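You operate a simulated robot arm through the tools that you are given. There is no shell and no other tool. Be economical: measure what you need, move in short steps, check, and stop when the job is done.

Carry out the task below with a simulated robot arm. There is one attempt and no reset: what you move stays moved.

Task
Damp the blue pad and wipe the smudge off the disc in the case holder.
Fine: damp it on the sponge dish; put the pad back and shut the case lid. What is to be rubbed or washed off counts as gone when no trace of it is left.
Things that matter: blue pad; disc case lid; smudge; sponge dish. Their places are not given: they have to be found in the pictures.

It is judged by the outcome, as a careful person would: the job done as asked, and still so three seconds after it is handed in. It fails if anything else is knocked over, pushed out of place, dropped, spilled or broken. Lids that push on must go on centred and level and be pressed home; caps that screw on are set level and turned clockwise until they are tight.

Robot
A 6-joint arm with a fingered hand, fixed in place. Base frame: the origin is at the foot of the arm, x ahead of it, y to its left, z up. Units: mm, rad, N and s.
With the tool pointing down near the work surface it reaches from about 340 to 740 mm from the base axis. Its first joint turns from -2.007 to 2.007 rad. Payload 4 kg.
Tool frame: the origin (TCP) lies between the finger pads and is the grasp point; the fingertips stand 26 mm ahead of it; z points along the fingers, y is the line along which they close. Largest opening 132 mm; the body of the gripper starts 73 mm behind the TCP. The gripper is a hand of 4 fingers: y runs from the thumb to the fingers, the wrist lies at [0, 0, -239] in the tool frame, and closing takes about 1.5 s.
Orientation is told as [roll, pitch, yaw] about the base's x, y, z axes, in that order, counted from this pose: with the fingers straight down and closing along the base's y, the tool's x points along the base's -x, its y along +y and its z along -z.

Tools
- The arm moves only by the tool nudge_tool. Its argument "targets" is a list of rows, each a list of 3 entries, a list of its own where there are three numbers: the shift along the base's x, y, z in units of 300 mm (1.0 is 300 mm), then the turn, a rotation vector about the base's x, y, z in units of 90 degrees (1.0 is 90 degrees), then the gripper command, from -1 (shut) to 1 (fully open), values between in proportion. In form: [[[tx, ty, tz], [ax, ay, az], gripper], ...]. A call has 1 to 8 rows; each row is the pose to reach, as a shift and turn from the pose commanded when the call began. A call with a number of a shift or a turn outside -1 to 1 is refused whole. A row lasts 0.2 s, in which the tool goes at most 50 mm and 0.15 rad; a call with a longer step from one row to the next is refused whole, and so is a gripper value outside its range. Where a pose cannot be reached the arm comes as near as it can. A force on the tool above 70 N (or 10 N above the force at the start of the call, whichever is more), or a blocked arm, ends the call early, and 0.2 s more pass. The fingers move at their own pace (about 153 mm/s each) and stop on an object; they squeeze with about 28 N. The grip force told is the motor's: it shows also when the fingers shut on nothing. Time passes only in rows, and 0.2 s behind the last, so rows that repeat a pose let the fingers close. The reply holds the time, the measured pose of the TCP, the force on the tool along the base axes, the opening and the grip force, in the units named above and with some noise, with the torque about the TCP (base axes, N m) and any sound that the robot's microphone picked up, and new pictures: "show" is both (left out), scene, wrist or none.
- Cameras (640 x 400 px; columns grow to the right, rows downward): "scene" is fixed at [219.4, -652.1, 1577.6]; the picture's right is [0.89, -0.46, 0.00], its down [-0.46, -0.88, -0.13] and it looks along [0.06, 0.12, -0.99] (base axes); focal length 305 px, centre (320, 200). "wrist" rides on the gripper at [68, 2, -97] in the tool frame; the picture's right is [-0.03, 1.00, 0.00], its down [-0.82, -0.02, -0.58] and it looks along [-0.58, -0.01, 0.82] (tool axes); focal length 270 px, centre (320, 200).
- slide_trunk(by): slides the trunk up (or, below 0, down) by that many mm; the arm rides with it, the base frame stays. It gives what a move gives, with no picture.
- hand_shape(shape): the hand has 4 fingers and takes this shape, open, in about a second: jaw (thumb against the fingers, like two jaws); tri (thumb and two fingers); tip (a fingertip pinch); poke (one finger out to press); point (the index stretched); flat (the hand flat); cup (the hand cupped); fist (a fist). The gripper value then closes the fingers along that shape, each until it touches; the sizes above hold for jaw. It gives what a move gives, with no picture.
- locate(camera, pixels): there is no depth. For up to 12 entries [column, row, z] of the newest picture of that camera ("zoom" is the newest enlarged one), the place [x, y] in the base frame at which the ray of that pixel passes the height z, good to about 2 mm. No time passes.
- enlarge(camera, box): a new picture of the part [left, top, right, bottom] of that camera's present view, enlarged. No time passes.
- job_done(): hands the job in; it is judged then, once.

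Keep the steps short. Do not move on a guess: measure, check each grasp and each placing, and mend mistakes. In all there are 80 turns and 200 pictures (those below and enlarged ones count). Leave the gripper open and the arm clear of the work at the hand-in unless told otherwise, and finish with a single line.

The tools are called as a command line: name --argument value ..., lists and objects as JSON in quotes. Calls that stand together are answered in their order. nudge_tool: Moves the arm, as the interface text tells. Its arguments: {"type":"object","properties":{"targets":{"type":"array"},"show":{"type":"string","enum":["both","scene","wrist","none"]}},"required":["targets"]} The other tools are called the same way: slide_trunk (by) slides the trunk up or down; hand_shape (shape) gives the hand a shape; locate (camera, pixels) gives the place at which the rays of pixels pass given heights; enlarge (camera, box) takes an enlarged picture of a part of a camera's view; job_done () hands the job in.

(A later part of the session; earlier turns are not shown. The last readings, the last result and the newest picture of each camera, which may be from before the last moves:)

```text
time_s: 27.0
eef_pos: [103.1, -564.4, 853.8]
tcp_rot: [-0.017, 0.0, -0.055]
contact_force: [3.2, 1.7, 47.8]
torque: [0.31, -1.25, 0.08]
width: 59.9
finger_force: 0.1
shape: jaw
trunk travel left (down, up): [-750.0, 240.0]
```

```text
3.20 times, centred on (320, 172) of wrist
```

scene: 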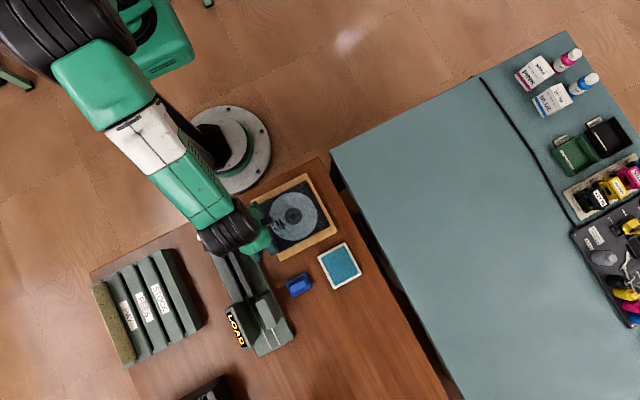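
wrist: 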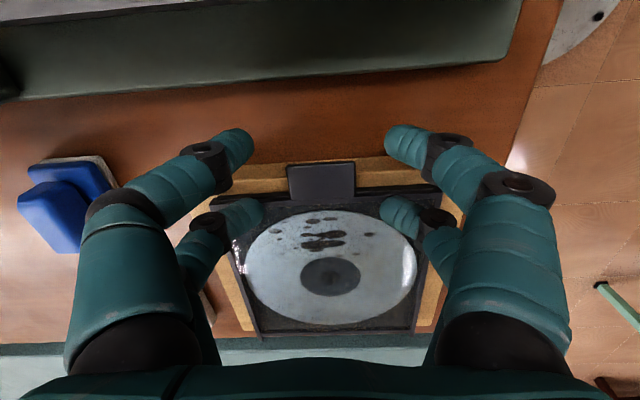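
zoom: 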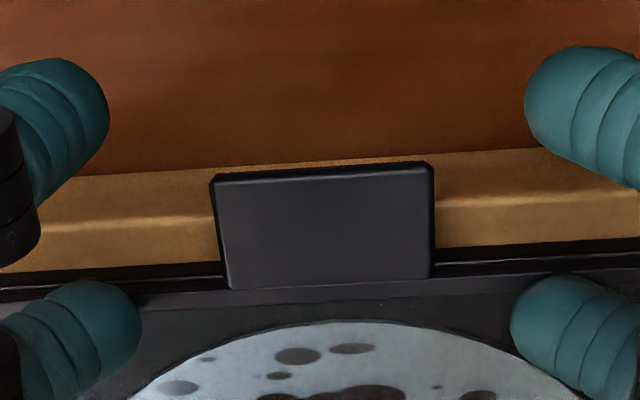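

That's real contact: 48 N at +26 mm x, so the far pair touched the lid and the lid top is at z≈829, lower than I assumed. Raise at once. Then I'll retry the +x pair pinch but lower, after checking where the loader's edge lies.

nudge_tool --targets '[[[0, 0, 0.05], [0, 0, 0], -0.1], [[0, 0, 0.08], [0, 0, 0], -0.1]]' --show "both"

enlarge --camera "wrist" --box '[200, 20, 440, 200]'

```text
time_s: 27.6
eef_pos: [101.5, -564.2, 870.9]
tcp_rot: [-0.002, 0.002, -0.055]
contact_force: [-0.6, -0.1, 0.7]
torque: [0.01, -0.02, 0.0]
width: 59.4
finger_force: 0.1
shape: jaw
trunk travel left (down, up): [-750.0, 240.0]
```

scene: 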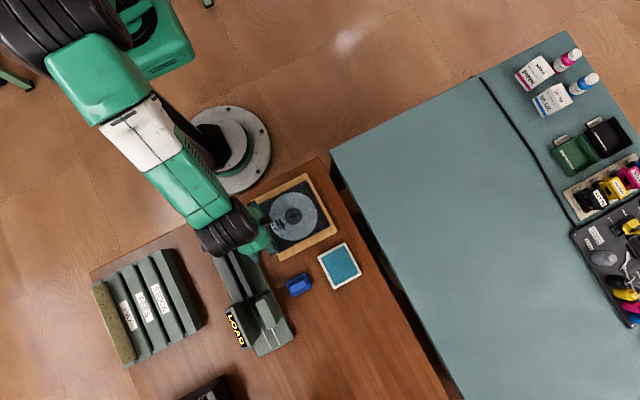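
wrist: 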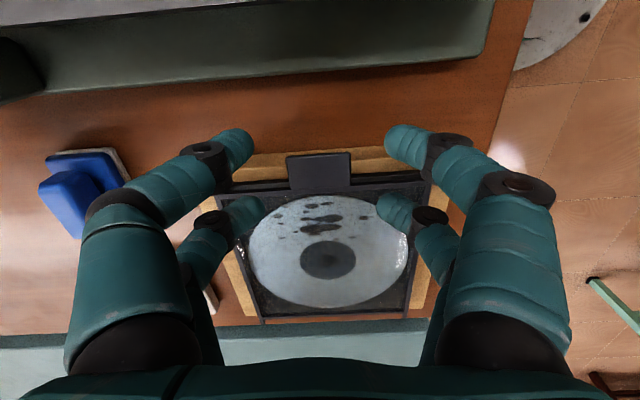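

```text
2.22 times, centred on (320, 110) of wrist
```

zoom: 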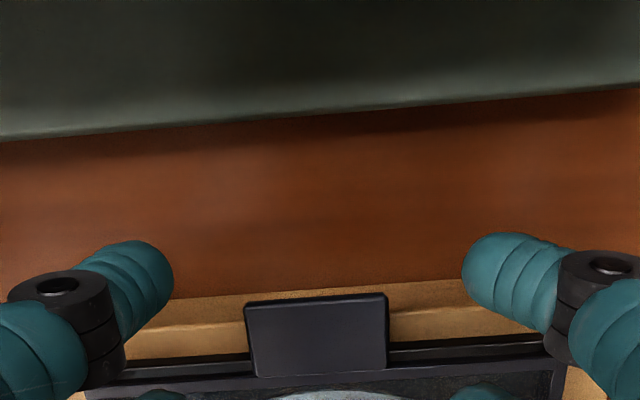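

locate --camera "zoom" --pixels '[[150, 128, 815], [320, 115, 815], [500, 100, 815], [210, 298, 815], [450, 280, 815], [246, 306, 828], [386, 294, 828], [256, 376, 828], [388, 366, 828], [440, 355, 820], [210, 320, 815], [440, 310, 815]]'

```text
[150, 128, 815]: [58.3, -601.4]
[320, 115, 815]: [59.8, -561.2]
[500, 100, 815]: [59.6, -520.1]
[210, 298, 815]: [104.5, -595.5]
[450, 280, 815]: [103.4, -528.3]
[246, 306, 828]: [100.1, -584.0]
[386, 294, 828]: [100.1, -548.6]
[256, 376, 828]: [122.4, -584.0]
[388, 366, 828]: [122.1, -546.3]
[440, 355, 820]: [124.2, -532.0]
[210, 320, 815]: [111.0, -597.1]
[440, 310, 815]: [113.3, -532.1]
```

Tab at z 828 spans x 100–122; the loader edge is at x≈59. I'll place the TCP at (86,−562.5,843) with opening ~47, in steps.

nudge_tool --targets '[[[-0.052, 0.005, 0], [0, 0, -0.032], -0.3], [[-0.052, 0.005, -0.04], [0, 0, -0.032], -0.3], [[-0.052, 0.005, -0.07], [0, 0, -0.032], -0.3], [[-0.052, 0.005, -0.093], [0, 0, -0.032], -0.3], [[-0.052, 0.005, -0.093], [0, 0, -0.032], -0.3]]' --show "wrist"

enlarge --camera "wrist" --box '[220, 130, 420, 255]'

```text
time_s: 28.8
eef_pos: [87.2, -562.1, 845.0]
tcp_rot: [-0.004, -0.001, -0.101]
contact_force: [-0.7, 2.0, 16.2]
torque: [0.52, -0.4, 0.06]
width: 47.3
finger_force: 0.0
shape: jaw
trunk travel left (down, up): [-750.0, 240.0]
```

wrist: 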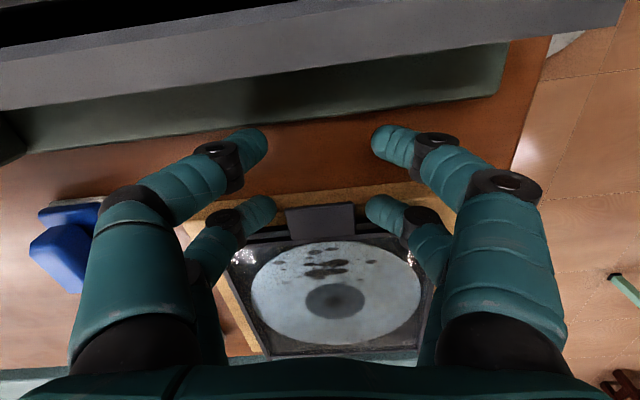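

```text
3.20 times, centred on (320, 192) of wrist
```

zoom: 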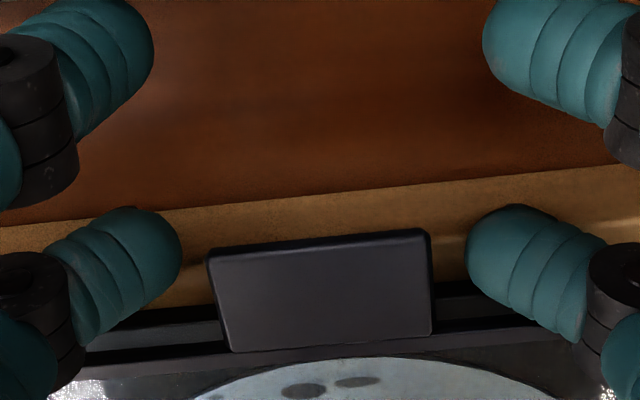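

Slight contact (16 N) by the +x/+y finger on the holder rim. I'll back off 5 mm in −x and 1.5 mm up, then close.

nudge_tool --targets '[[[-0.008, 0, 0.008], [0, 0, 0], -0.3], [[-0.016, -0.002, 0.006], [0, 0, 0], -0.3], [[-0.016, -0.002, 0.006], [0, 0, 0], -0.45], [[-0.016, -0.002, 0.006], [0, 0, 0], -0.6], [[-0.016, -0.002, 0.006], [0, 0, 0], -0.8], [[-0.016, -0.002, 0.006], [0, 0, 0], -0.8]]' --show "wrist"

enlarge --camera "wrist" --box '[220, 130, 420, 255]'

```text
time_s: 30.2
eef_pos: [81.6, -563.6, 844.9]
tcp_rot: [-0.004, -0.001, -0.102]
contact_force: [10.9, -3.2, 0.7]
torque: [-0.1, -0.28, 0.33]
width: 14.5
finger_force: 0.0
shape: jaw
trunk travel left (down, up): [-750.0, 240.0]
```

wrist: 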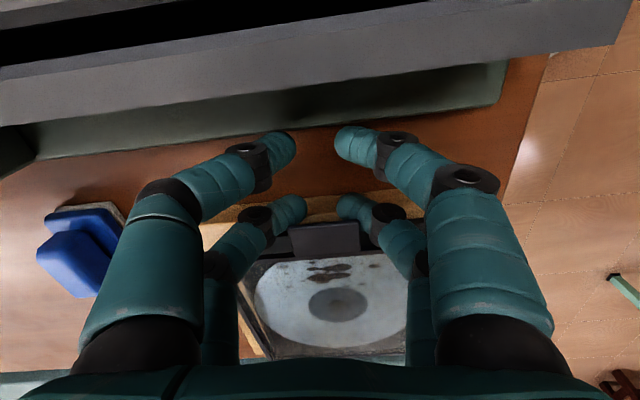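

```text
3.20 times, centred on (320, 192) of wrist
```

zoom: 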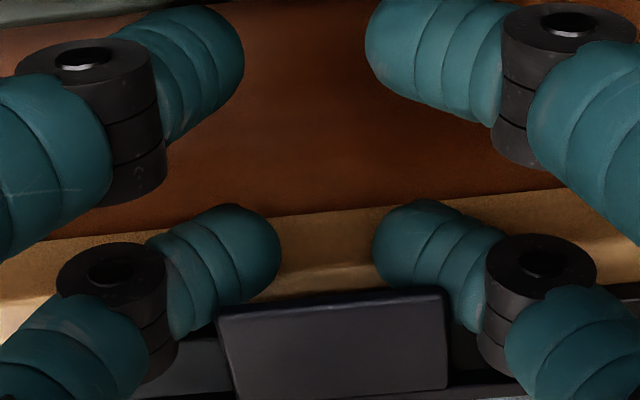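

The fingers slid to the outer edge of the tab; the pair was centred too far out. I'll open, back off upward, and retry at x≈89, z≈847.

nudge_tool --targets '[[[0, 0, 0], [0, 0, 0], -0.25], [[0, 0, 0.02], [0, 0, 0], -0.25], [[0.025, -0.002, 0.02], [0, 0, 0], -0.25], [[0.025, -0.002, 0.008], [0, 0, 0], -0.25], [[0.025, -0.002, 0.008], [0, 0, 0], -0.3], [[0.025, -0.002, 0.008], [0, 0, 0], -0.45]]' --show "wrist"

enlarge --camera "wrist" --box '[220, 130, 420, 255]'

```text
time_s: 31.6
eef_pos: [89.6, -564.6, 847.7]
tcp_rot: [-0.004, -0.002, -0.101]
contact_force: [-0.2, -0.1, -0.7]
torque: [0.02, 0.0, 0.06]
width: 36.9
finger_force: 0.0
shape: jaw
trunk travel left (down, up): [-750.0, 240.0]
```

wrist: 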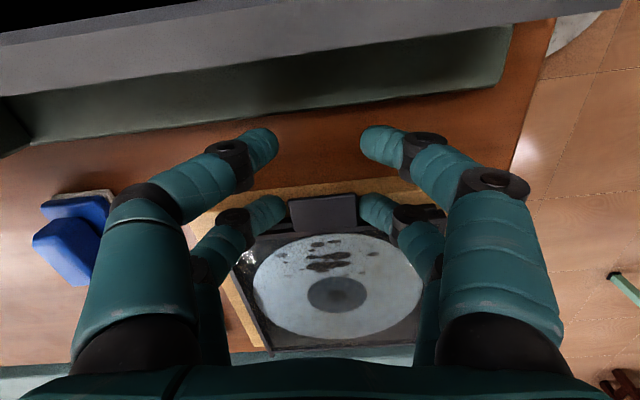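

```text
3.20 times, centred on (320, 192) of wrist
```

zoom: 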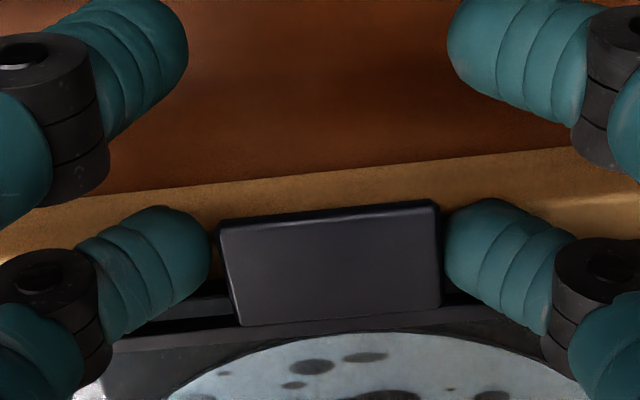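

The tips now flank the tab nicely. Closing.

nudge_tool --targets '[[[0, -0.003, 0], [0, 0, 0], -0.5], [[0, -0.003, 0], [0, 0, 0], -0.6], [[0, -0.003, 0], [0, 0, 0], -0.7], [[0, -0.003, 0], [0, 0, 0], -0.8], [[0, -0.003, 0], [0, 0, 0], -0.8]]' --show "wrist"

enlarge --camera "wrist" --box '[220, 130, 420, 255]'

```text
time_s: 32.8
eef_pos: [88.5, -565.6, 848.9]
tcp_rot: [-0.006, -0.002, -0.101]
contact_force: [0.2, 2.8, 7.9]
torque: [0.22, -0.17, 0.04]
width: 16.0
finger_force: 0.1
shape: jaw
trunk travel left (down, up): [-750.0, 240.0]
```

wrist: 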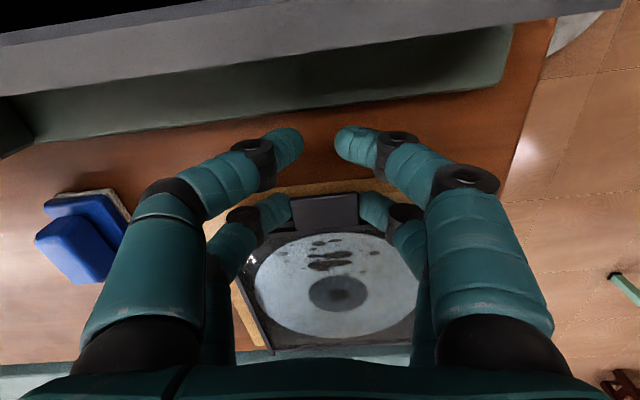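

```text
3.20 times, centred on (320, 192) of wrist
```

zoom: 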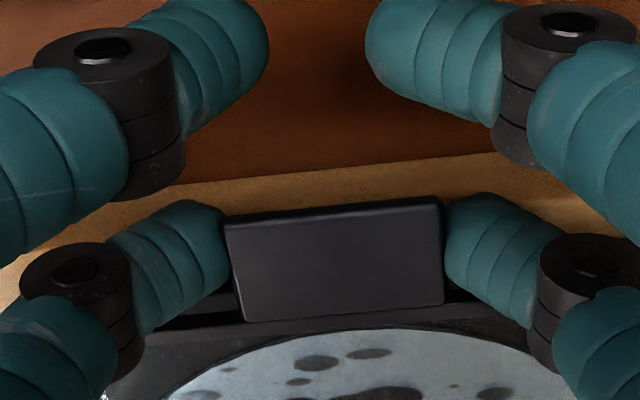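

The +x pair now holds the tab. I'll squeeze fully and lift slowly along the hinge arc (R≈148).

nudge_tool --targets '[[[0, 0, 0], [0, 0, 0], -1], [[0, 0, 0], [0, 0, 0], -1], [[0.001, 0, 0.02], [0, 0, 0], -1], [[0.003, 0, 0.05], [0, 0, 0], -1], [[0.007, 0, 0.085], [0, 0, 0], -1], [[0.007, 0, 0.085], [0, 0, 0], -1]]' --show "both"

enlarge --camera "wrist" --box '[200, 130, 440, 280]'

```text
time_s: 34.2
eef_pos: [92.3, -565.0, 874.7]
tcp_rot: [-0.004, -0.002, -0.102]
contact_force: [-0.2, -0.4, -0.5]
torque: [0.02, 0.01, 0.03]
width: 0.0
finger_force: 28.2
shape: jaw
trunk travel left (down, up): [-750.0, 240.0]
```

scene: 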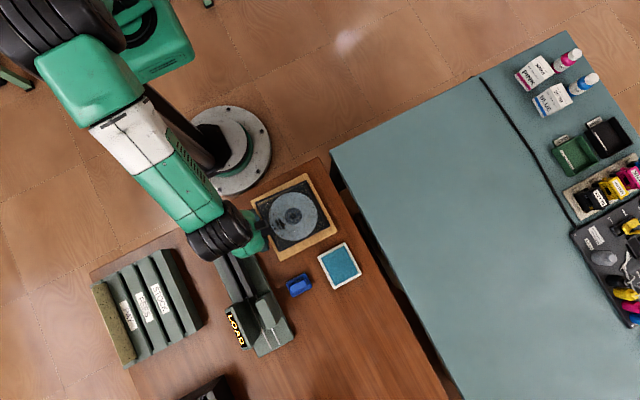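
wrist: 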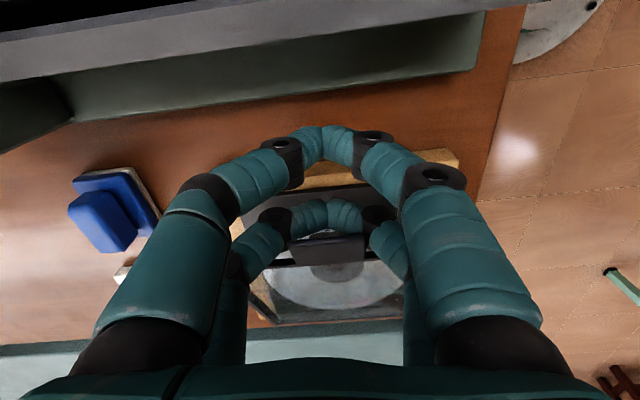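

```text
2.67 times, centred on (320, 205) of wrist
```

zoom: 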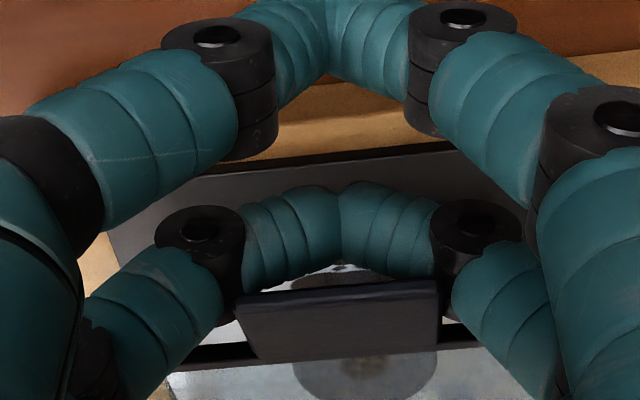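

enlarge --camera "scene" --box '[220, 165, 350, 265]'

```text
4.00 times, centred on (285, 215) of scene
```

zoom: 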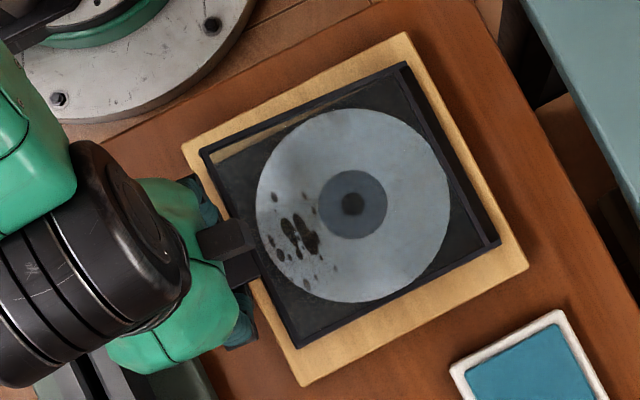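

The lid is riding up on the closed fingertips under the tab, at about 15° open. I'll continue along the arc to ~45°.

nudge_tool --targets '[[[0.015, 0, 0.06], [0, 0, 0], -1], [[0.039, 0, 0.123], [0, 0, 0], -1], [[0.073, 0, 0.18], [0, 0, 0], -1], [[0.113, 0, 0.232], [0, 0, 0], -1]]' --show "both"

enlarge --camera "scene" --box '[220, 165, 350, 265]'

```text
time_s: 35.2
eef_pos: [127.1, -564.8, 944.3]
tcp_rot: [-0.005, -0.002, -0.1]
contact_force: [0.0, 0.1, -0.3]
torque: [-0.02, -0.02, 0.03]
width: 0.1
finger_force: 27.8
shape: jaw
trunk travel left (down, up): [-750.0, 240.0]
```

scene: 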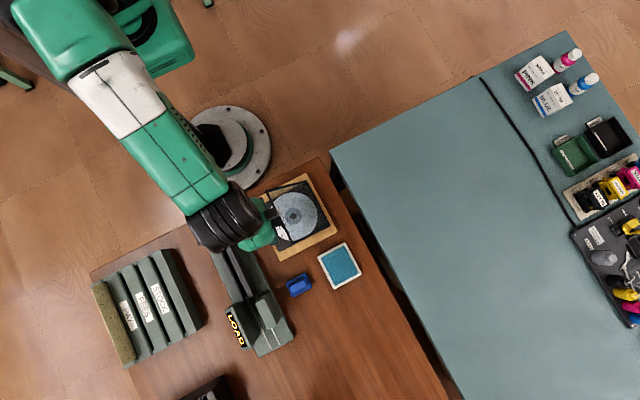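
wrist: 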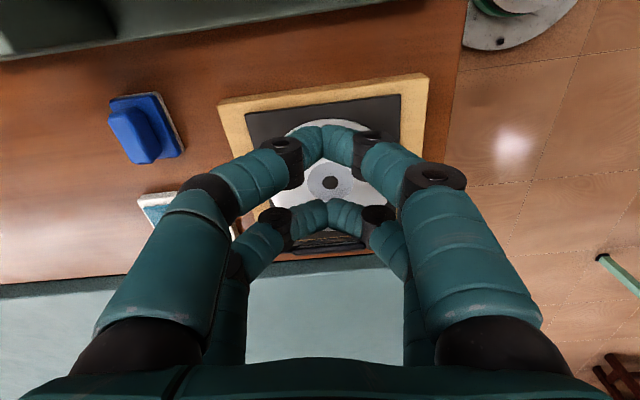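

```text
4.00 times, centred on (285, 215) of scene
```

zoom: 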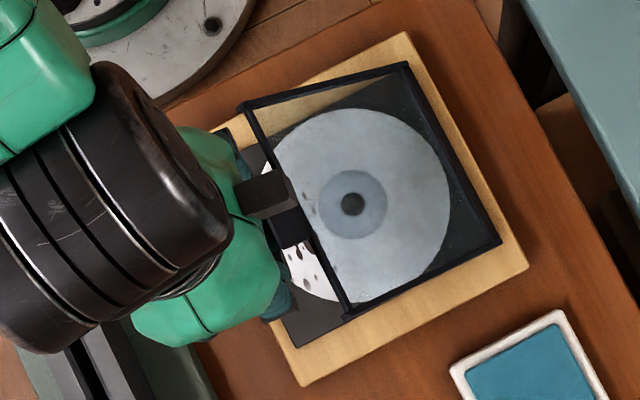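

Excellent, the lid is at about 45°. On to ~90°, still following the arc.

nudge_tool --targets '[[[0.045, 0, 0.043], [0, 0, 0], -1], [[0.097, 0, 0.08], [0, 0, 0], -1], [[0.155, 0, 0.11], [0, 0, 0], -1], [[0.215, 0, 0.13], [0, 0, 0], -1], [[0.28, 0, 0.142], [0, 0, 0], -1], [[0.345, 0, 0.145], [0, 0, 0], -1]]' --show "both"

enlarge --camera "scene" --box '[240, 165, 370, 265]'

```text
time_s: 36.6
eef_pos: [230.0, -565.7, 986.4]
tcp_rot: [-0.003, -0.001, -0.1]
contact_force: [0.5, -0.8, 0.5]
torque: [-0.02, 0.01, 0.02]
width: 0.0
finger_force: 28.2
shape: jaw
trunk travel left (down, up): [-750.0, 240.0]
```

scene: 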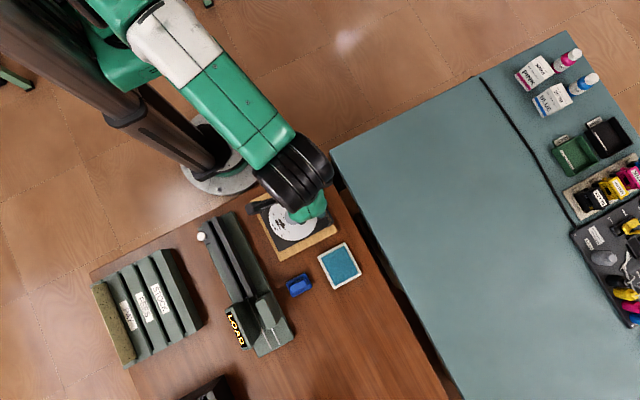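
wrist: 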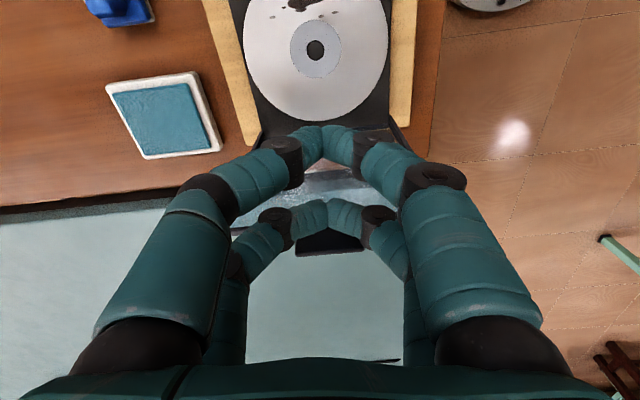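

```text
4.00 times, centred on (305, 215) of scene
```

zoom: 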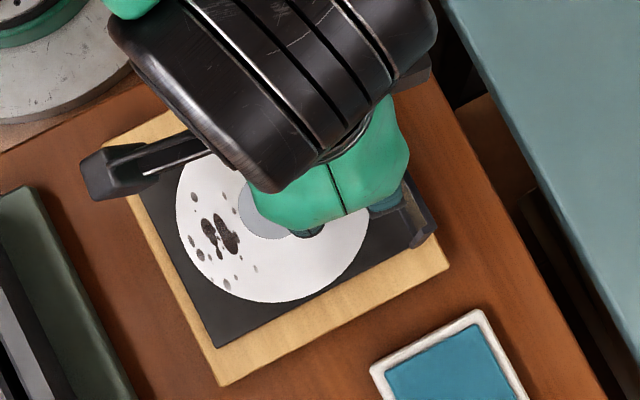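

The lid is about upright. I'll push gently farther in +x in small steps to find where it stays open.

nudge_tool --targets '[[[0.03, 0, 0], [0, 0, 0], -1], [[0.06, 0, -0.005], [0, 0, 0], -1], [[0.09, 0, -0.01], [0, 0, 0], -1], [[0.12, 0, -0.02], [0, 0, 0], -1]]' --show "both"

enlarge --camera "scene" --box '[260, 165, 390, 265]'

```text
time_s: 37.6
eef_pos: [265.4, -566.7, 981.9]
tcp_rot: [-0.006, -0.001, -0.101]
contact_force: [-0.5, 0.5, -0.3]
torque: [-0.01, 0.02, -0.04]
width: 0.2
finger_force: 28.2
shape: jaw
trunk travel left (down, up): [-750.0, 240.0]
```

scene: 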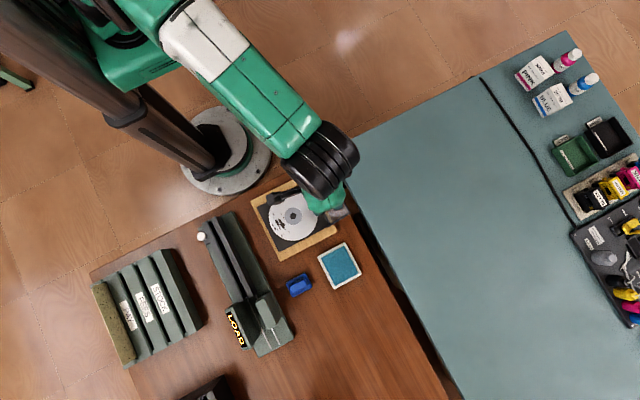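
wrist: 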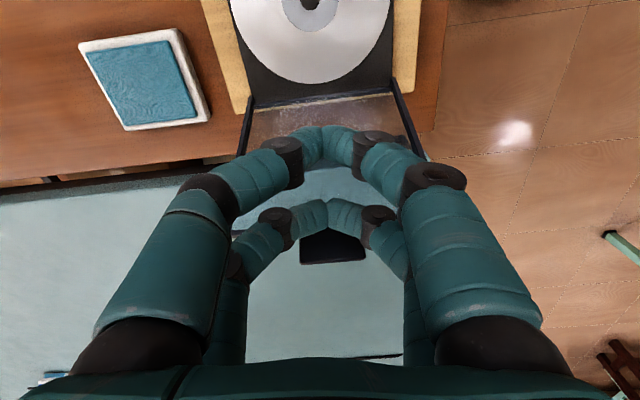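

```text
4.00 times, centred on (325, 215) of scene
```

zoom: 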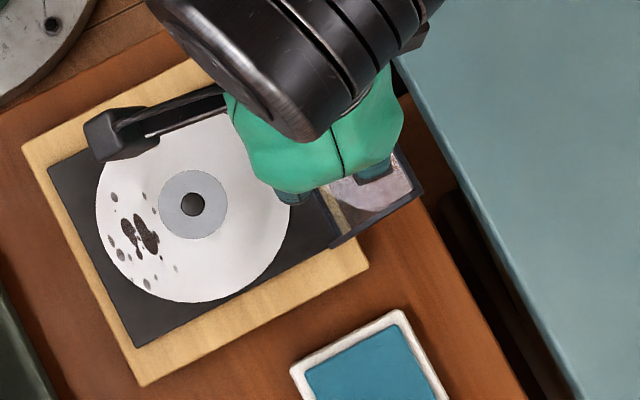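

Past vertical now (~105°). A little farther, watching for the stop.

nudge_tool --targets '[[[0.03, 0, -0.01], [0, 0, 0], -1], [[0.06, 0, -0.025], [0, 0, 0], -1], [[0.09, 0, -0.04], [0, 0, 0], -1]]' --show "none"

enlarge --camera "scene" --box '[260, 165, 390, 265]'

```text
time_s: 38.4
eef_pos: [279.2, -564.6, 973.8]
tcp_rot: [-0.009, 0.003, -0.102]
contact_force: [-52.2, 7.4, 26.2]
torque: [0.32, 0.35, 0.5]
width: 0.0
finger_force: 28.0
shape: jaw
trunk travel left (down, up): [-750.0, 240.0]
```

```text
4.00 times, centred on (325, 215) of scene
```

zoom: 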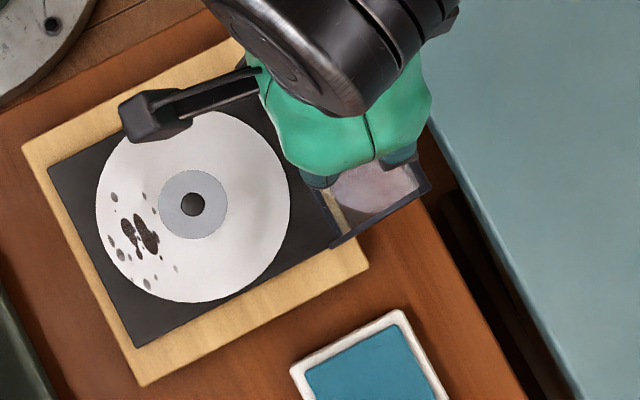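

It reached its stop at about 110° (52 N). I'll back off and check that the lid stays.

nudge_tool --targets '[[[-0.05, 0, 0], [0, 0, 0], -1], [[-0.12, 0, 0.03], [0, 0, 0], -1], [[-0.22, 0, 0.1], [0, 0, 0], -0.5], [[-0.33, -0.05, 0.18], [0, 0, 0], 0], [[-0.42, -0.13, 0.26], [0, 0, 0], 0], [[-0.5, -0.22, 0.28], [0, 0, 0], 0]]' --show "both"

enlarge --camera "scene" --box '[240, 165, 370, 265]'

```text
time_s: 39.8
eef_pos: [141.5, -631.9, 1051.2]
tcp_rot: [-0.002, -0.003, -0.101]
contact_force: [1.4, -0.7, -0.1]
torque: [0.03, 0.02, -0.02]
width: 65.4
finger_force: 0.0
shape: jaw
trunk travel left (down, up): [-750.0, 240.0]
```

scene: 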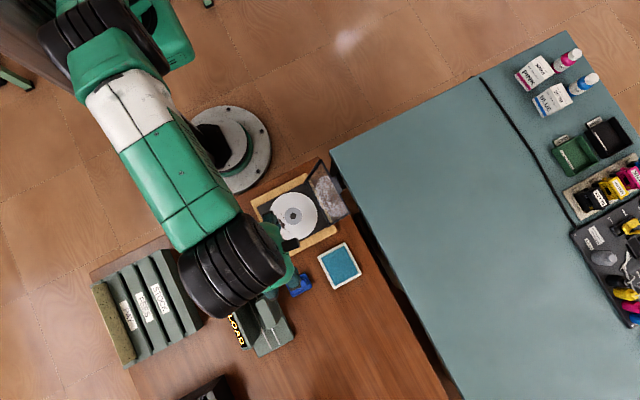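
wrist: 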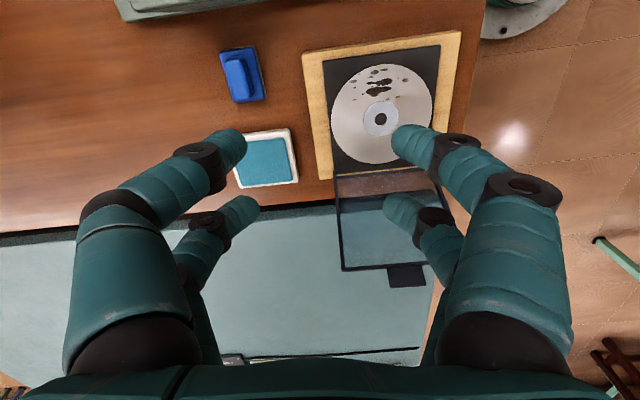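

```text
4.00 times, centred on (305, 215) of scene
```

zoom: 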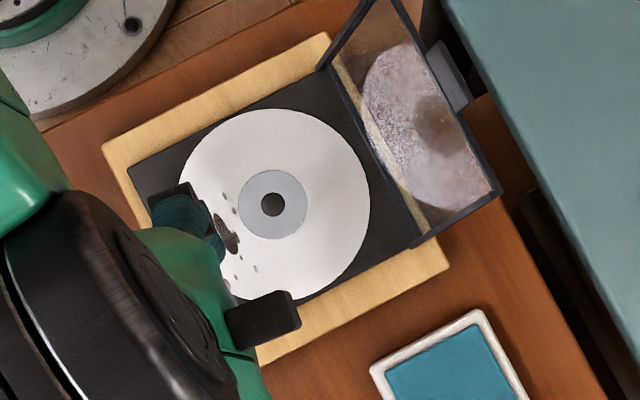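

The lid stays open. Next, the pad: I'll look closely and triangulate its handle.

enlarge --camera "wrist" --box '[200, 30, 300, 200]'

enlarge --camera "wrist" --box '[210, 40, 274, 108]'

locate --camera "zoom" --pixels '[[320, 200, 800], [320, 200, 840]]'

```text
2.35 times, centred on (250, 115) of wrist
```

zoom: 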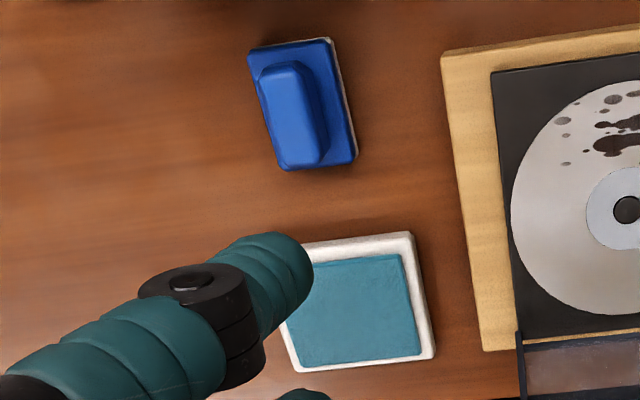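

```text
5.88 times, centred on (242, 74) of wrist
```

zoom: 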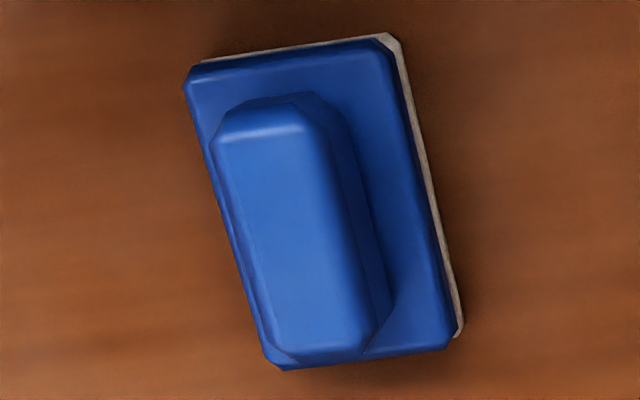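

```text
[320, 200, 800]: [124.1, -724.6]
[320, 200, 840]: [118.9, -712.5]
```

locate --camera "zoom" --pixels '[[292, 225, 820], [292, 225, 840], [190, 75, 808], [385, 38, 808], [455, 345, 808], [275, 368, 808], [215, 140, 832], [305, 120, 832], [370, 345, 832], [278, 350, 832]]'

locate --camera "scene" --pixels '[[298.5, 285.6, 820], [298.5, 285.6, 840]]'

```text
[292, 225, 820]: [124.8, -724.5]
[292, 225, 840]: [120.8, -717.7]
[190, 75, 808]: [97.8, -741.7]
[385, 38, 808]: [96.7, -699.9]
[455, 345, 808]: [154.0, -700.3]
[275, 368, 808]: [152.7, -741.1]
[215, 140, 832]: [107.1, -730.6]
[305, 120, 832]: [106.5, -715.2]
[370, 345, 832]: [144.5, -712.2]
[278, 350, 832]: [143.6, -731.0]
```

```text
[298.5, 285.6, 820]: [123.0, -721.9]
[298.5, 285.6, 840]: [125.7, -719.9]
```

The pad centre is (125,−721), its handle about 38×17 mm along x. The finger pairs sit at ±20, so I'll grip the handle's middle with one pair. I'll check the loader block's clearance near the pad before picking which pair.

enlarge --camera "scene" --box '[200, 230, 360, 370]'

enlarge --camera "wrist" --box '[80, 0, 320, 120]'

```text
2.86 times, centred on (280, 300) of scene
```

zoom: 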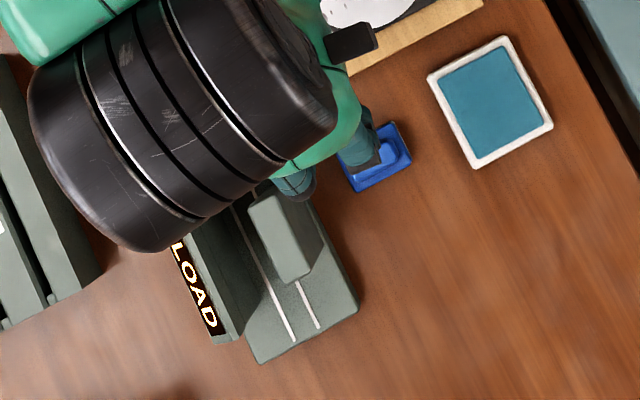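

```text
2.67 times, centred on (200, 60) of wrist
```

zoom: 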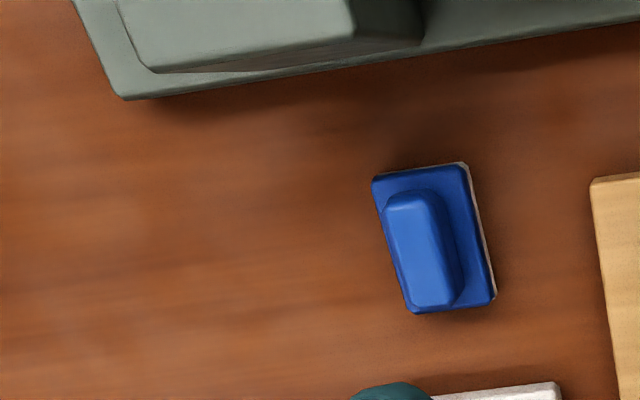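

locate --camera "zoom" --pixels '[[400, 62, 812], [420, 40, 812], [420, 40, 850], [350, 35, 850], [155, 72, 850], [125, 98, 812]]'

locate --camera "scene" --pixels '[[276.7, 265.4, 850], [288, 292, 850], [276.7, 265.4, 880], [288, 292, 880]]'

```text
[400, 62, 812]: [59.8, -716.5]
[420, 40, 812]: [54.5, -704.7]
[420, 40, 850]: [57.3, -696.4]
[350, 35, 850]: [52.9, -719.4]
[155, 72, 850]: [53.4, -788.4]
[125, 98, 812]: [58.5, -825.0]
```

```text
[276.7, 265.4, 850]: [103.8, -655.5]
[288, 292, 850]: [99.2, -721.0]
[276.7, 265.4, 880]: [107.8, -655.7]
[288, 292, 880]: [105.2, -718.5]
```

The loader stays at x≤60, so the +x pair grip is clear. I'll move above the pad (TCP → 104.6,−719, z≈890).

nudge_tool --targets '[[[-0.03, -0.08, -0.08], [0, 0, 0], 0], [[-0.06, -0.15, -0.2], [0, 0, 0], 0], [[-0.09, -0.22, -0.33], [0, 0, 0], -0.2], [[-0.11, -0.27, -0.45], [0, 0, 0], -0.3], [[-0.123, -0.29, -0.537], [0, 0, 0], -0.3], [[-0.123, -0.29, -0.537], [0, 0, 0], -0.3]]' --show "both"

enlarge --camera "wrist" --box '[220, 120, 420, 245]'

```text
time_s: 41.2
eef_pos: [101.9, -687.9, 888.6]
tcp_rot: [-0.003, -0.001, -0.1]
contact_force: [0.2, -0.5, 0.0]
torque: [-0.01, -0.03, -0.02]
width: 46.7
finger_force: 0.1
shape: jaw
out of reach, approached as far as the arm can: row 1, 2, 3, 4, 5, 6
trunk travel left (down, up): [-750.0, 240.0]
```

scene: 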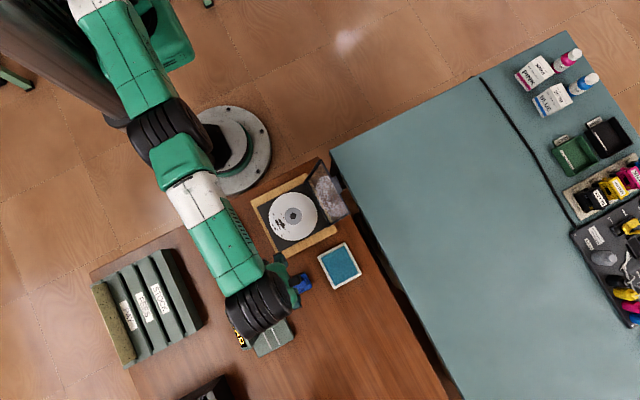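
wrist: 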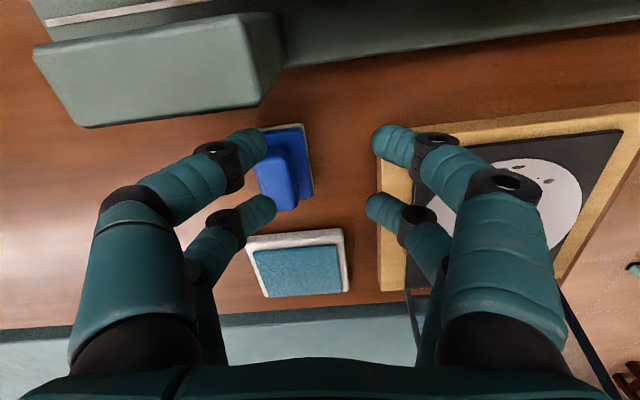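

```text
3.20 times, centred on (320, 182) of wrist
```

zoom: 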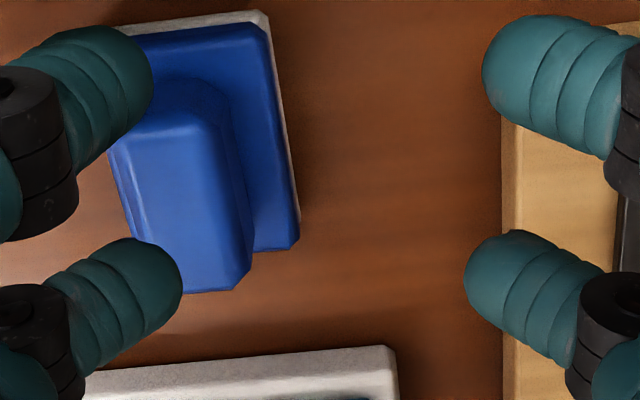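

Reach ran out at y≈−688 because the shoulder sits too high. I'll draw in and up, then lower the trunk by 150 mm so the arm reaches farther.

nudge_tool --targets '[[[0.03, 0.05, 0.12], [0, 0, 0], -0.3], [[0.05, 0.11, 0.25], [0, 0, 0], -0.3], [[0.06, 0.17, 0.38], [0, 0, 0], -0.3], [[0.06, 0.22, 0.5], [0, 0, 0], -0.3], [[0.06, 0.22, 0.55], [0, 0, 0], -0.3]]' --show "none"

slide_trunk --by -150

```text
time_s: 42.4
eef_pos: [120.7, -622.8, 1054.6]
tcp_rot: [-0.004, -0.002, -0.1]
contact_force: [0.4, -0.7, -0.1]
torque: [0.01, 0.04, -0.01]
width: 46.4
finger_force: 0.1
shape: jaw
trunk travel left (down, up): [-750.0, 240.0]
```

```text
time_s: 44.2
eef_pos: [120.6, -622.4, 904.0]
tcp_rot: [-0.005, -0.002, -0.098]
contact_force: [0.3, 0.1, -0.4]
torque: [0.02, -0.01, 0.0]
width: 46.8
finger_force: 0.1
shape: jaw
trunk travel left (down, up): [-600.0, 390.0]
```

Now go over the pad: shift (−16,−97,−14).

nudge_tool --targets '[[[-0.01, -0.12, 0], [0, 0, 0], -0.3], [[-0.03, -0.24, -0.02], [0, 0, 0], -0.3], [[-0.053, -0.322, -0.05], [0, 0, 0], -0.3], [[-0.053, -0.322, -0.05], [0, 0, 0], -0.3]]' --show "both"

enlarge --camera "wrist" --box '[220, 120, 420, 245]'

```text
time_s: 45.2
eef_pos: [102.9, -655.8, 876.4]
tcp_rot: [-0.006, -0.001, -0.102]
contact_force: [-1.0, -0.1, -0.3]
torque: [0.01, -0.03, -0.02]
width: 46.4
finger_force: 0.0
shape: jaw
out of reach, approached as far as the arm can: row 1, 2, 3, 4
trunk travel left (down, up): [-600.0, 390.0]
```

scene: 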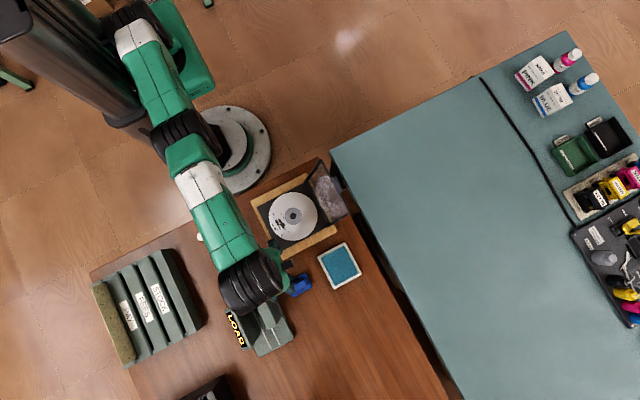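
wrist: 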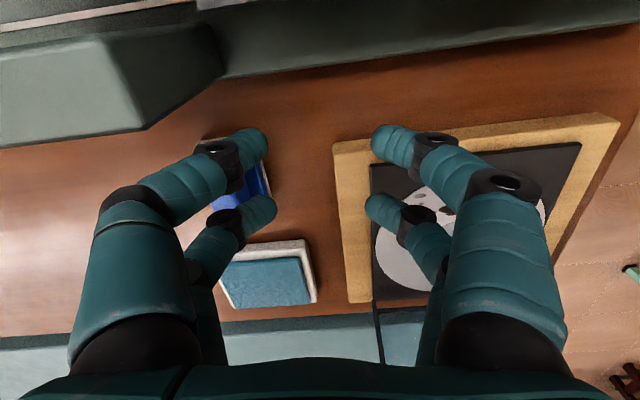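

```text
3.20 times, centred on (320, 182) of wrist
```

zoom: 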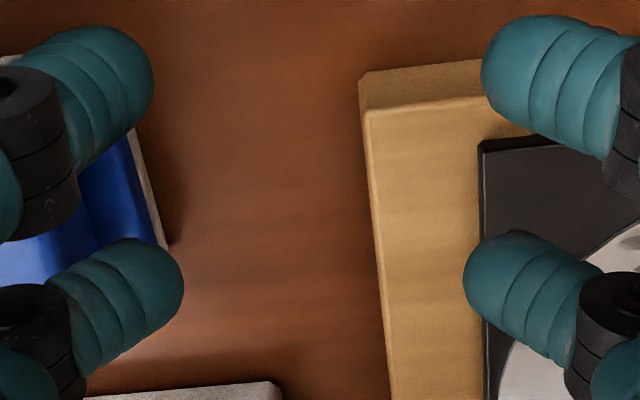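

The limit is really in yaw versus azimuth (about 75°). I'll turn a little more negative in yaw (to −0.17) and continue to the pad.

nudge_tool --targets '[[[0.0, 0, 0], [0, 0, -0.045], -0.3], [[0.0, -0.1, 0], [0, 0, -0.045], -0.3], [[0.007, -0.207, 0], [0, 0, -0.045], -0.3], [[0.007, -0.207, 0], [0, 0, -0.045], -0.3]]' --show "wrist"

enlarge --camera "wrist" --box '[220, 120, 420, 245]'

```text
time_s: 46.2
eef_pos: [101.3, -660.6, 872.0]
tcp_rot: [-0.006, -0.003, -0.172]
contact_force: [-1.3, -0.1, -0.1]
torque: [0.03, 0.0, -0.02]
width: 46.4
finger_force: 0.0
shape: jaw
out of reach, approached as far as the arm can: row 2, 3, 4
trunk travel left (down, up): [-600.0, 390.0]
```

wrist: 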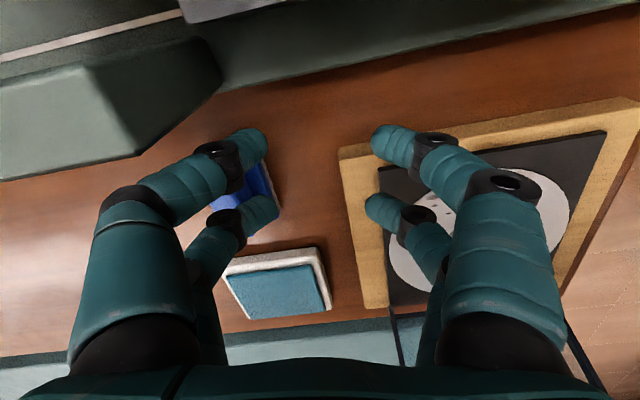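

```text
3.20 times, centred on (320, 182) of wrist
```

zoom: 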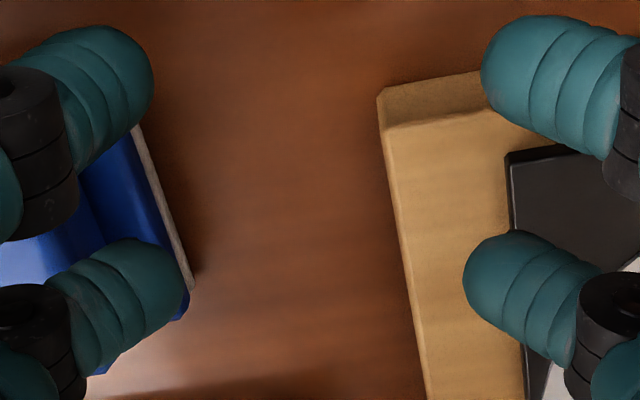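

Reach shrank with the lower trunk, so the shoulder is now too low. By my fit, the best height is near trunk −30…0. I'll slide up 220 and try again.

slide_trunk --by 220

nudge_tool --targets '[[[0.0, -0.02, -0.16], [0, 0, 0], -0.3], [[0.0, -0.05, -0.32], [0, 0, 0], -0.3], [[0.0, -0.08, -0.48], [0, 0, 0], -0.3], [[0.0, -0.12, -0.63], [0, 0, 0], -0.3], [[0.007, -0.19, -0.69], [0, 0, 0], -0.3], [[0.007, -0.19, -0.69], [0, 0, 0], -0.3]]' --show "scene"

```text
time_s: 48.5
eef_pos: [101.0, -659.3, 1090.2]
tcp_rot: [-0.006, -0.002, -0.172]
contact_force: [0.5, 0.4, 0.2]
torque: [0.03, 0.0, 0.0]
width: 46.4
finger_force: 0.0
shape: jaw
trunk travel left (down, up): [-820.0, 170.0]
```

```text
time_s: 49.9
eef_pos: [101.4, -694.4, 889.1]
tcp_rot: [-0.005, -0.001, -0.172]
contact_force: [-0.9, -0.8, 0.8]
torque: [0.02, -0.03, -0.03]
width: 46.4
finger_force: 0.0
shape: jaw
out of reach, approached as far as the arm can: row 1, 2, 3, 5, 6
trunk travel left (down, up): [-820.0, 170.0]
```

scene: 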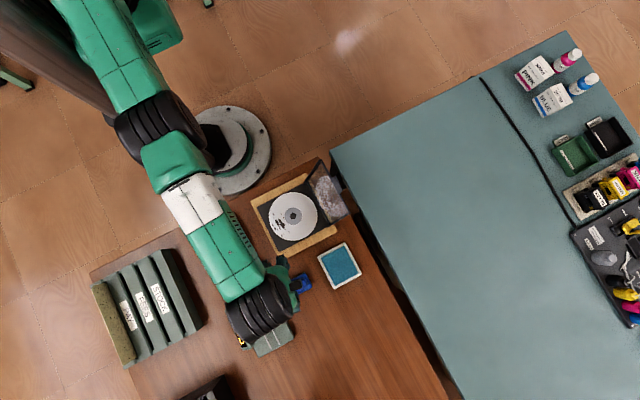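

The vertical reach tops out around 703 mm. So I'll use yaw −90° with a slight outward tilt, gripping the handle's ends along x with the outer (−y) pair. The pad can then pivot flat about that axis. First I'll back in and turn the yaw.

nudge_tool --targets '[[[0.02, 0.08, 0.06], [0, 0, -0.09], -0.1], [[0.04, 0.15, 0.12], [0, 0, -0.18], 0], [[0.06, 0.18, 0.15], [0, 0, -0.27], 0], [[0.08, 0.18, 0.15], [0, 0, -0.36], 0], [[0.08, 0.18, 0.15], [0, 0, -0.45], 0], [[0.08, 0.18, 0.15], [0, 0, -0.54], 0], [[0.08, 0.18, 0.15], [0, 0, -0.63], 0], [[0.08, 0.18, 0.15], [0, 0, -0.72], 0]]' --show "none"

nudge_tool --targets '[[[0, 0, 0], [0, 0, -0.09], 0], [[0, 0, 0], [0, 0, -0.171], 0]]' --show "none"

slide_trunk --by -35

```text
time_s: 51.7
eef_pos: [125.4, -639.9, 932.6]
tcp_rot: [-0.006, -0.002, -1.305]
contact_force: [-0.9, 0.4, 0.2]
torque: [-0.02, 0.01, -0.03]
width: 65.6
finger_force: 0.2
shape: jaw
trunk travel left (down, up): [-820.0, 170.0]
```

```text
time_s: 52.3
eef_pos: [127.0, -640.7, 935.2]
tcp_rot: [-0.004, -0.002, -1.573]
contact_force: [-0.8, 0.4, -0.2]
torque: [-0.01, 0.03, 0.0]
width: 65.8
finger_force: 0.0
shape: jaw
trunk travel left (down, up): [-820.0, 170.0]
```

```text
time_s: 53.1
eef_pos: [125.5, -640.3, 899.4]
tcp_rot: [-0.005, -0.001, -1.571]
contact_force: [-0.3, -0.8, 0.1]
torque: [-0.03, 0.04, -0.02]
width: 65.6
finger_force: 0.0
shape: jaw
trunk travel left (down, up): [-785.0, 205.0]
```

Now tilt 6° outward and move above the pad at z≈875.

nudge_tool --targets '[[[0, -0.1, 0], [-0.035, 0, 0], 0], [[0, -0.196, -0.03], [-0.067, 0, 0], 0], [[0, -0.196, -0.08], [-0.067, 0, 0], 0], [[0, -0.196, -0.08], [-0.067, 0, 0], 0]]' --show "both"

enlarge --camera "wrist" --box '[220, 120, 420, 245]'

```text
time_s: 54.1
eef_pos: [125.6, -699.0, 876.1]
tcp_rot: [-0.005, -0.106, -1.571]
contact_force: [0.3, 0.0, -0.1]
torque: [-0.01, 0.03, -0.01]
width: 65.6
finger_force: 0.0
shape: jaw
trunk travel left (down, up): [-785.0, 205.0]
```

scene: 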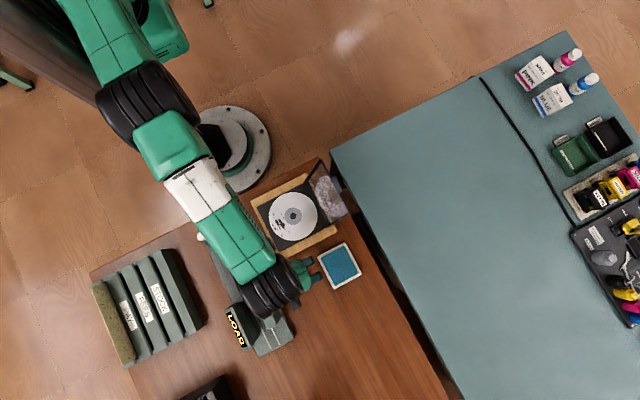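
wrist: 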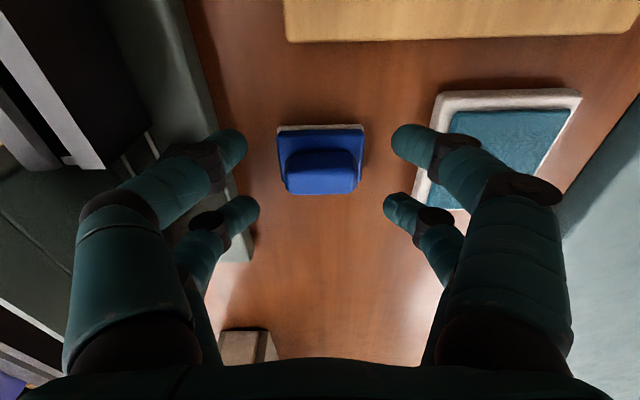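

```text
3.20 times, centred on (320, 182) of wrist
```

zoom: 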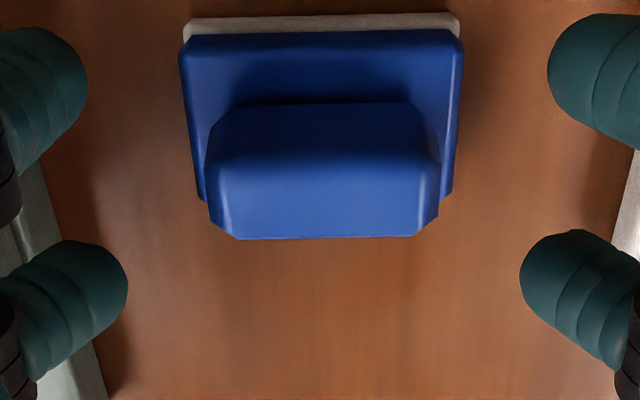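

Good view; the handle lies between the pairs. I'll narrow to ~52 mm and descend gently to z≈838.

nudge_tool --targets '[[[0, 0, -0.05], [0, 0, 0], -0.2], [[0, 0, -0.09], [0, 0, 0], -0.2], [[0, 0, -0.115], [0, 0, 0], -0.2], [[0, 0, -0.127], [0, 0, 0], -0.2], [[0, 0, -0.127], [0, 0, 0], -0.2]]' --show "wrist"

enlarge --camera "wrist" --box '[220, 140, 420, 265]'

```text
time_s: 55.3
eef_pos: [125.9, -700.4, 836.9]
tcp_rot: [-0.006, -0.106, -1.572]
contact_force: [0.3, -0.1, 0.1]
torque: [-0.02, 0.0, 0.0]
width: 53.3
finger_force: 0.0
shape: jaw
trunk travel left (down, up): [-785.0, 205.0]
```

wrist: 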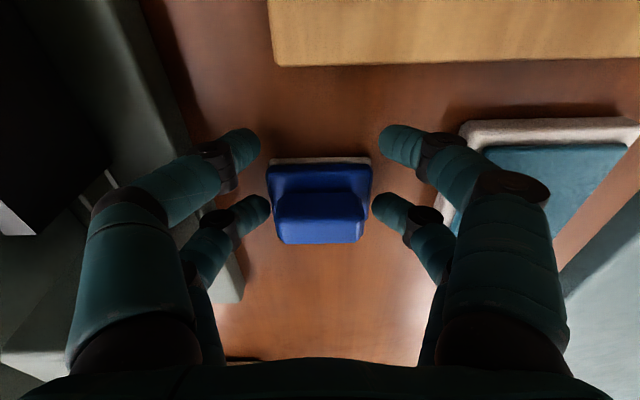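

```text
3.20 times, centred on (320, 202) of wrist
```

zoom: 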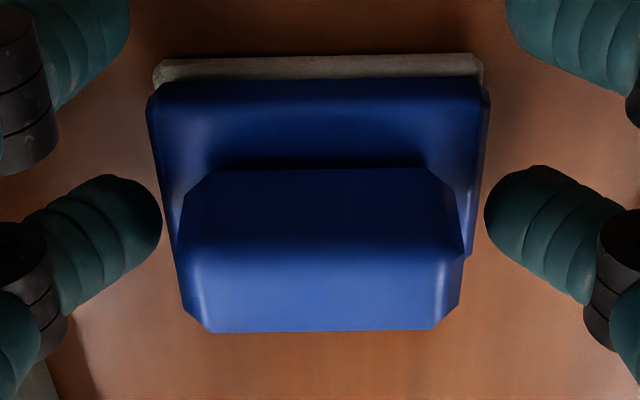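

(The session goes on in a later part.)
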